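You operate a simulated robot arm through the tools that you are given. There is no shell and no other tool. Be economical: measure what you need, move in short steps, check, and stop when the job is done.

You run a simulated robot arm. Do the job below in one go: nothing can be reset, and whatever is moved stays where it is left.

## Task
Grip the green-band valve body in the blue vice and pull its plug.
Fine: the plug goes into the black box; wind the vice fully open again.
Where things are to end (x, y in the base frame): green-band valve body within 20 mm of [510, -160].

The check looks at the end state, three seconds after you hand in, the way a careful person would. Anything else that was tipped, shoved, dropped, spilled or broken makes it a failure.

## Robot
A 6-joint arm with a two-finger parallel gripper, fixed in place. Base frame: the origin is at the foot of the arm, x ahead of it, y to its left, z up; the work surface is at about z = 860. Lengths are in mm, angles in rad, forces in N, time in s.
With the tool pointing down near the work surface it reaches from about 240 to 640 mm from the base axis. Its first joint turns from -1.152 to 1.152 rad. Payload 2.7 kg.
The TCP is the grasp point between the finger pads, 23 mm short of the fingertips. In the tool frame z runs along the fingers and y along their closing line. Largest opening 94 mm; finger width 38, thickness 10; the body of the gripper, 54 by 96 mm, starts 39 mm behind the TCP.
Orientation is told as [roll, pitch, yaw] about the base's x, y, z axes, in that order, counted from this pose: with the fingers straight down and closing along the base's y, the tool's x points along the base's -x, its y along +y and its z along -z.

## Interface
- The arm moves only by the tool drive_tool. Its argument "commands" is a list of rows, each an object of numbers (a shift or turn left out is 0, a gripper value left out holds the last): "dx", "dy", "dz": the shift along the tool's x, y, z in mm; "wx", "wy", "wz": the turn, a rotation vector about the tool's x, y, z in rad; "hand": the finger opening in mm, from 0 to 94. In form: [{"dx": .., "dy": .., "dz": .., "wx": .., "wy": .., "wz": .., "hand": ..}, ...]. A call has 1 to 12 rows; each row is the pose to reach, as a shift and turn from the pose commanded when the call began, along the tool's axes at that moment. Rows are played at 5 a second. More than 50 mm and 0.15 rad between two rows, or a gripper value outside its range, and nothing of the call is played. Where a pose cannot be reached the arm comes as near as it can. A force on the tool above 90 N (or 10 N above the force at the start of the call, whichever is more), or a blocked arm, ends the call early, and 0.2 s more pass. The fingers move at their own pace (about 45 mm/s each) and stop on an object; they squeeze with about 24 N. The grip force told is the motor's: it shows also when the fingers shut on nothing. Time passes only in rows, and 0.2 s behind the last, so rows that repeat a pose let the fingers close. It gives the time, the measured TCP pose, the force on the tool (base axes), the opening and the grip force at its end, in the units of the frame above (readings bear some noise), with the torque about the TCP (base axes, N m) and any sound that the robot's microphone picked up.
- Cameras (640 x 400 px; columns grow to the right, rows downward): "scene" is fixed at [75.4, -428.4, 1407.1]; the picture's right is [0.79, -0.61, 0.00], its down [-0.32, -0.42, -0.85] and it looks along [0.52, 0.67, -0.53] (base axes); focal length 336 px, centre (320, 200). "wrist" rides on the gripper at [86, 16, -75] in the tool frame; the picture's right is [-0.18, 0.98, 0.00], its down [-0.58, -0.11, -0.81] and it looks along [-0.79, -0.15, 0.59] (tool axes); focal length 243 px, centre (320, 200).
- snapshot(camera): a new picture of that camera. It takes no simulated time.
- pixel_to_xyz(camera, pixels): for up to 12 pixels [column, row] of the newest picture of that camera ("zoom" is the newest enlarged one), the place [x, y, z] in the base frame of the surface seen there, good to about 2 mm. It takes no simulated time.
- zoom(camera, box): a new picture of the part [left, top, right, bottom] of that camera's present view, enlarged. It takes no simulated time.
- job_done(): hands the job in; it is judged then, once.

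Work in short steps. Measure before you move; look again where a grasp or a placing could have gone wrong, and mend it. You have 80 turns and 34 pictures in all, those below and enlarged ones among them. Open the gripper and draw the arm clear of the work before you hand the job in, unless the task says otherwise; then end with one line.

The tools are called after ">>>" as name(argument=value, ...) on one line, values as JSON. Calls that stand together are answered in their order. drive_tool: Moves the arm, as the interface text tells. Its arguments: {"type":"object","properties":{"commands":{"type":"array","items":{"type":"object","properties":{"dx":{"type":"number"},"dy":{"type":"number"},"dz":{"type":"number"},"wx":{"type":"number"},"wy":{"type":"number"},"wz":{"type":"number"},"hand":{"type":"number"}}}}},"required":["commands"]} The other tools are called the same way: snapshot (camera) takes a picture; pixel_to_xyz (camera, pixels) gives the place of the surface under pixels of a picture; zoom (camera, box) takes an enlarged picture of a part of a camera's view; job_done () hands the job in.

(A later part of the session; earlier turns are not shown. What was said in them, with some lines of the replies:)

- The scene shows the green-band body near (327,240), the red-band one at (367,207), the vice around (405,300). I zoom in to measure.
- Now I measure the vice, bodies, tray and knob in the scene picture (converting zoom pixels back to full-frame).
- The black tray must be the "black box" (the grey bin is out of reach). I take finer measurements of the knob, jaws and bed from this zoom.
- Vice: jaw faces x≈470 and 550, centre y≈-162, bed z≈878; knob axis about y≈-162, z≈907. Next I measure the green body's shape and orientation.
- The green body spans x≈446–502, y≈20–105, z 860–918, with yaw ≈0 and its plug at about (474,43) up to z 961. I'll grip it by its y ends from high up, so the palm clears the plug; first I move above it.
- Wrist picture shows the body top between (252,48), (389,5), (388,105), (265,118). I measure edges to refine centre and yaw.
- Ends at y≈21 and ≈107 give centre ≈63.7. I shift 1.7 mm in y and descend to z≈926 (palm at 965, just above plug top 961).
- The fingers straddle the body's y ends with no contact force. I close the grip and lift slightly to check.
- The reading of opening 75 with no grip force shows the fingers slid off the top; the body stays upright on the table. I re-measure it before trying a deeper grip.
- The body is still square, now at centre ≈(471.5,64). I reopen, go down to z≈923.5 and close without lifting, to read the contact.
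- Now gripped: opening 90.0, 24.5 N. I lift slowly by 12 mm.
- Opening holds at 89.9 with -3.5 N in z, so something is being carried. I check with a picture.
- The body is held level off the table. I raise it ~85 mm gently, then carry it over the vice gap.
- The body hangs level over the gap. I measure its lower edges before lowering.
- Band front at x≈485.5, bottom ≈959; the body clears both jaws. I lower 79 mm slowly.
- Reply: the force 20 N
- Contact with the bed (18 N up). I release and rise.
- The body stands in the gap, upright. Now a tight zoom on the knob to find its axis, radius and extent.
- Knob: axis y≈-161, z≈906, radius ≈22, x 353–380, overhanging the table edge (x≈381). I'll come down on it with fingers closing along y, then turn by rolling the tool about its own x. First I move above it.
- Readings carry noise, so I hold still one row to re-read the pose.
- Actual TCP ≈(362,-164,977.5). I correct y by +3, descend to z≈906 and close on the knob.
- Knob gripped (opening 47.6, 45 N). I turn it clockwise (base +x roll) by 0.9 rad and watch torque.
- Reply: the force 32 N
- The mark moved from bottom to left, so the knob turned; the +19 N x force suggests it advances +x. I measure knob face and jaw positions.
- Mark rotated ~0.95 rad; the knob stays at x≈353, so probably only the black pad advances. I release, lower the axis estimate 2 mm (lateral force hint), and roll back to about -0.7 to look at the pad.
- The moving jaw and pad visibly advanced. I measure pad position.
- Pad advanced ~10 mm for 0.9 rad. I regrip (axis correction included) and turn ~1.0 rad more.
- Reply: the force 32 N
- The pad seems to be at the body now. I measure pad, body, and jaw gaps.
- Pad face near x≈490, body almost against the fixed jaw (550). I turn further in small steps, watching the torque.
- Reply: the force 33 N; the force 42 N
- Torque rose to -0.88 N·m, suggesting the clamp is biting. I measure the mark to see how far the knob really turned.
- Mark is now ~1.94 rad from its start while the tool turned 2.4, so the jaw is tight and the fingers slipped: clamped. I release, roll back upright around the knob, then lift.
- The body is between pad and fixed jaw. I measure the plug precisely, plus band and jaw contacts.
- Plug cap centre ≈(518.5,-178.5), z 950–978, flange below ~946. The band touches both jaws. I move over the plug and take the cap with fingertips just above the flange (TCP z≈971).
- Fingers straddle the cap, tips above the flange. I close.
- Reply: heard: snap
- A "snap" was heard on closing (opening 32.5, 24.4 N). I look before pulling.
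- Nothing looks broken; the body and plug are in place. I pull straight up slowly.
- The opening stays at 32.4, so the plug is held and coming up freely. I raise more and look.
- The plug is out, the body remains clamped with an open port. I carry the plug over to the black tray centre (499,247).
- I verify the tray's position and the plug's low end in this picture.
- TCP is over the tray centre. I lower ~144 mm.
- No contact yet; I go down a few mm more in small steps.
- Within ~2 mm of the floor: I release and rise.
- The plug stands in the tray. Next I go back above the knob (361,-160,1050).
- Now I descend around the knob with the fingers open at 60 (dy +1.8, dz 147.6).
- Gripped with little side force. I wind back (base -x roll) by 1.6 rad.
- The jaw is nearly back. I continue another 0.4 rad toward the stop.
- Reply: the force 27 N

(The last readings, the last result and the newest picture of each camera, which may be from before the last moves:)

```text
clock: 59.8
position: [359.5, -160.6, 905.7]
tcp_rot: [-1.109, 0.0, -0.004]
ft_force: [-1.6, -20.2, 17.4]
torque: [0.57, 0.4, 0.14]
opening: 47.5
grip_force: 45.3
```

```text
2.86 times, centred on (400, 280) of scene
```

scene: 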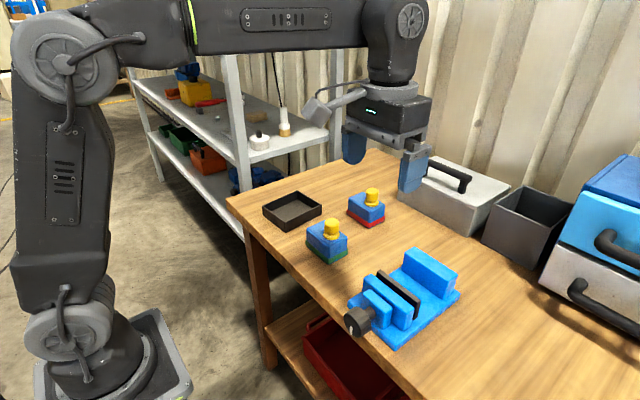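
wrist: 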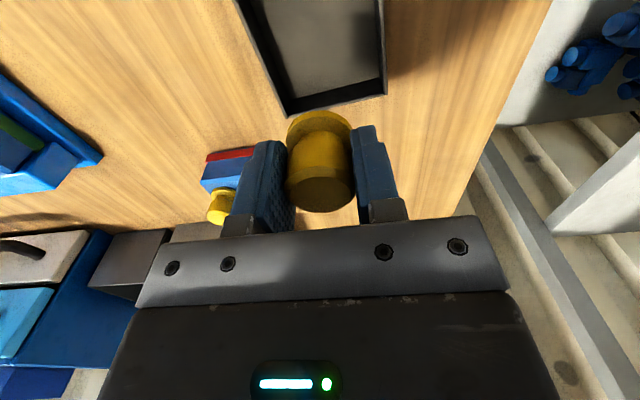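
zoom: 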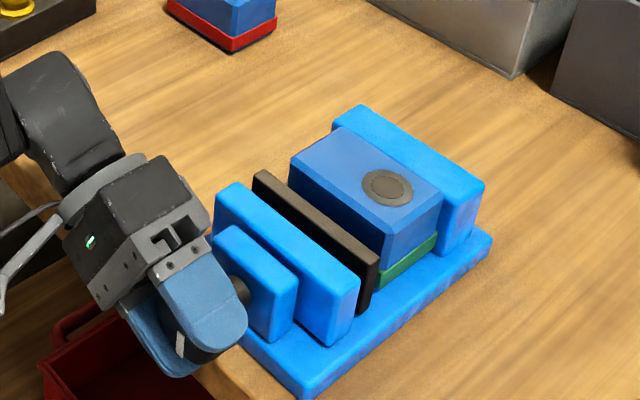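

The pad matches its starting picture position, the mark is back at the bottom, and torque rises. I give a final 0.2 rad nudge to confirm the stop.

>>> drive_tool(commands=[{"wx": 0.1}, {"wx": 0.2}, {"wx": 0.2}])

>>> pixel_to_xyz(camera="zoom", pixels=[[262, 175], [320, 215], [372, 256], [395, 265], [432, 240], [400, 235], [435, 205], [370, 150], [387, 187], [330, 200], [180, 340], [178, 352]])

```text
clock: 60.6
position: [361.2, -160.9, 906.5]
tcp_rot: [-1.309, -0.001, -0.003]
ft_force: [-3.3, -16.9, 22.9]
torque: [0.26, 0.11, -0.04]
opening: 47.2
grip_force: 45.6
```

```text
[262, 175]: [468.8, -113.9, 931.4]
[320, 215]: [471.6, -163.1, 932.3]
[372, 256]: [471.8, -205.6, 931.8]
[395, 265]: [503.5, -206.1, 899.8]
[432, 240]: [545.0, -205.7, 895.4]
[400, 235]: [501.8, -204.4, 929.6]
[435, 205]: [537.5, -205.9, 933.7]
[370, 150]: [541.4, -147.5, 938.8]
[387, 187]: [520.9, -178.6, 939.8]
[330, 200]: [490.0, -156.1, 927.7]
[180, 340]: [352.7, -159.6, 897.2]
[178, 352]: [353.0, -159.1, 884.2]
```

The body sits at about (520,-163), within tolerance. I release and roll back upright around the knob.

>>> drive_tool(commands=[{"hand": 56}, {"wx": -0.05}, {"wx": -0.19}, {"wx": -0.33}, {"wx": -0.47}, {"wx": -0.61}, {"wx": -0.75}, {"wx": -0.89}, {"wx": -1.03}, {"wx": -1.17}, {"wx": -1.305}, {"wx": -1.305}])

>>> zoom(camera="scene", box=[330, 240, 470, 350])

```text
clock: 63.2
position: [362.4, -159.9, 904.4]
tcp_rot: [0.001, -0.001, 0.0]
ft_force: [-0.2, -1.2, -0.3]
torque: [0.01, -0.02, -0.01]
opening: 56.1
grip_force: 0.0
```

```text
3.64 times, centred on (400, 295) of scene
```

zoom: 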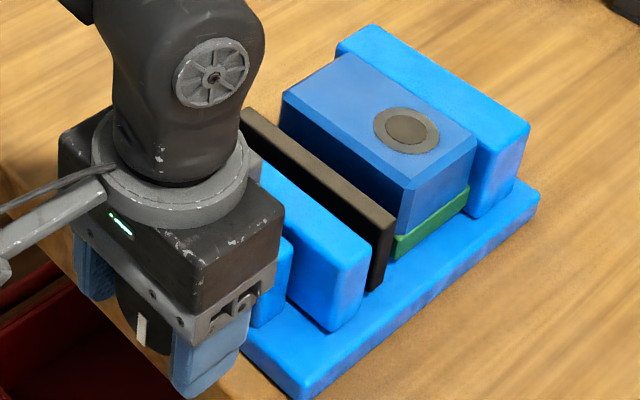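

In the identical zoom box the pad corner (393,221) and mark (142,330) match the starting picture, so the vice is fully open. I lift clear.

>>> drive_tool(commands=[{"dz": -10}, {"dz": -40}, {"dz": -80}, {"dz": -120}, {"dz": -165}, {"dz": -210}, {"dz": -250}, {"dz": -250, "hand": 94}, {"dz": -250}])

>>> snapshot(camera="scene")

```text
clock: 65.2
position: [360.7, -159.0, 1157.3]
tcp_rot: [0.0, 0.0, 0.0]
ft_force: [-0.1, 0.4, 0.0]
torque: [0.01, -0.01, -0.04]
opening: 94.2
grip_force: 0.0
```

```text
4 pictures are left
```

scene: 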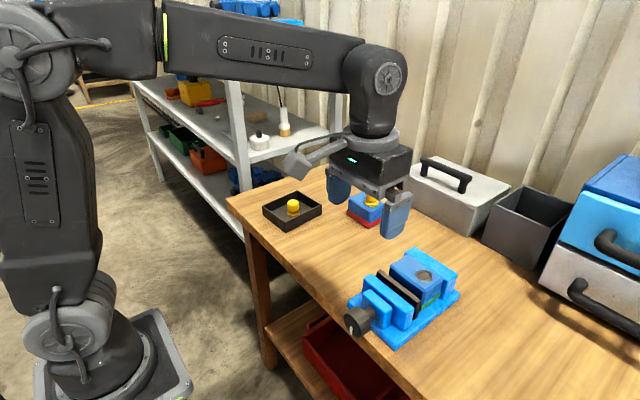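

The plug is in the tray at (293,207), the body sits in the open vice, the red-band body is undisturbed, and the arm is clear with the gripper open. I hand in.

>>> job_done()

```text
The job is handed in.
```

The job is handed in: the green-band body's plug is in the black tray, the vice is wound fully open, and the body stands in it at about (520, -163), roughly 10 mm from the target.
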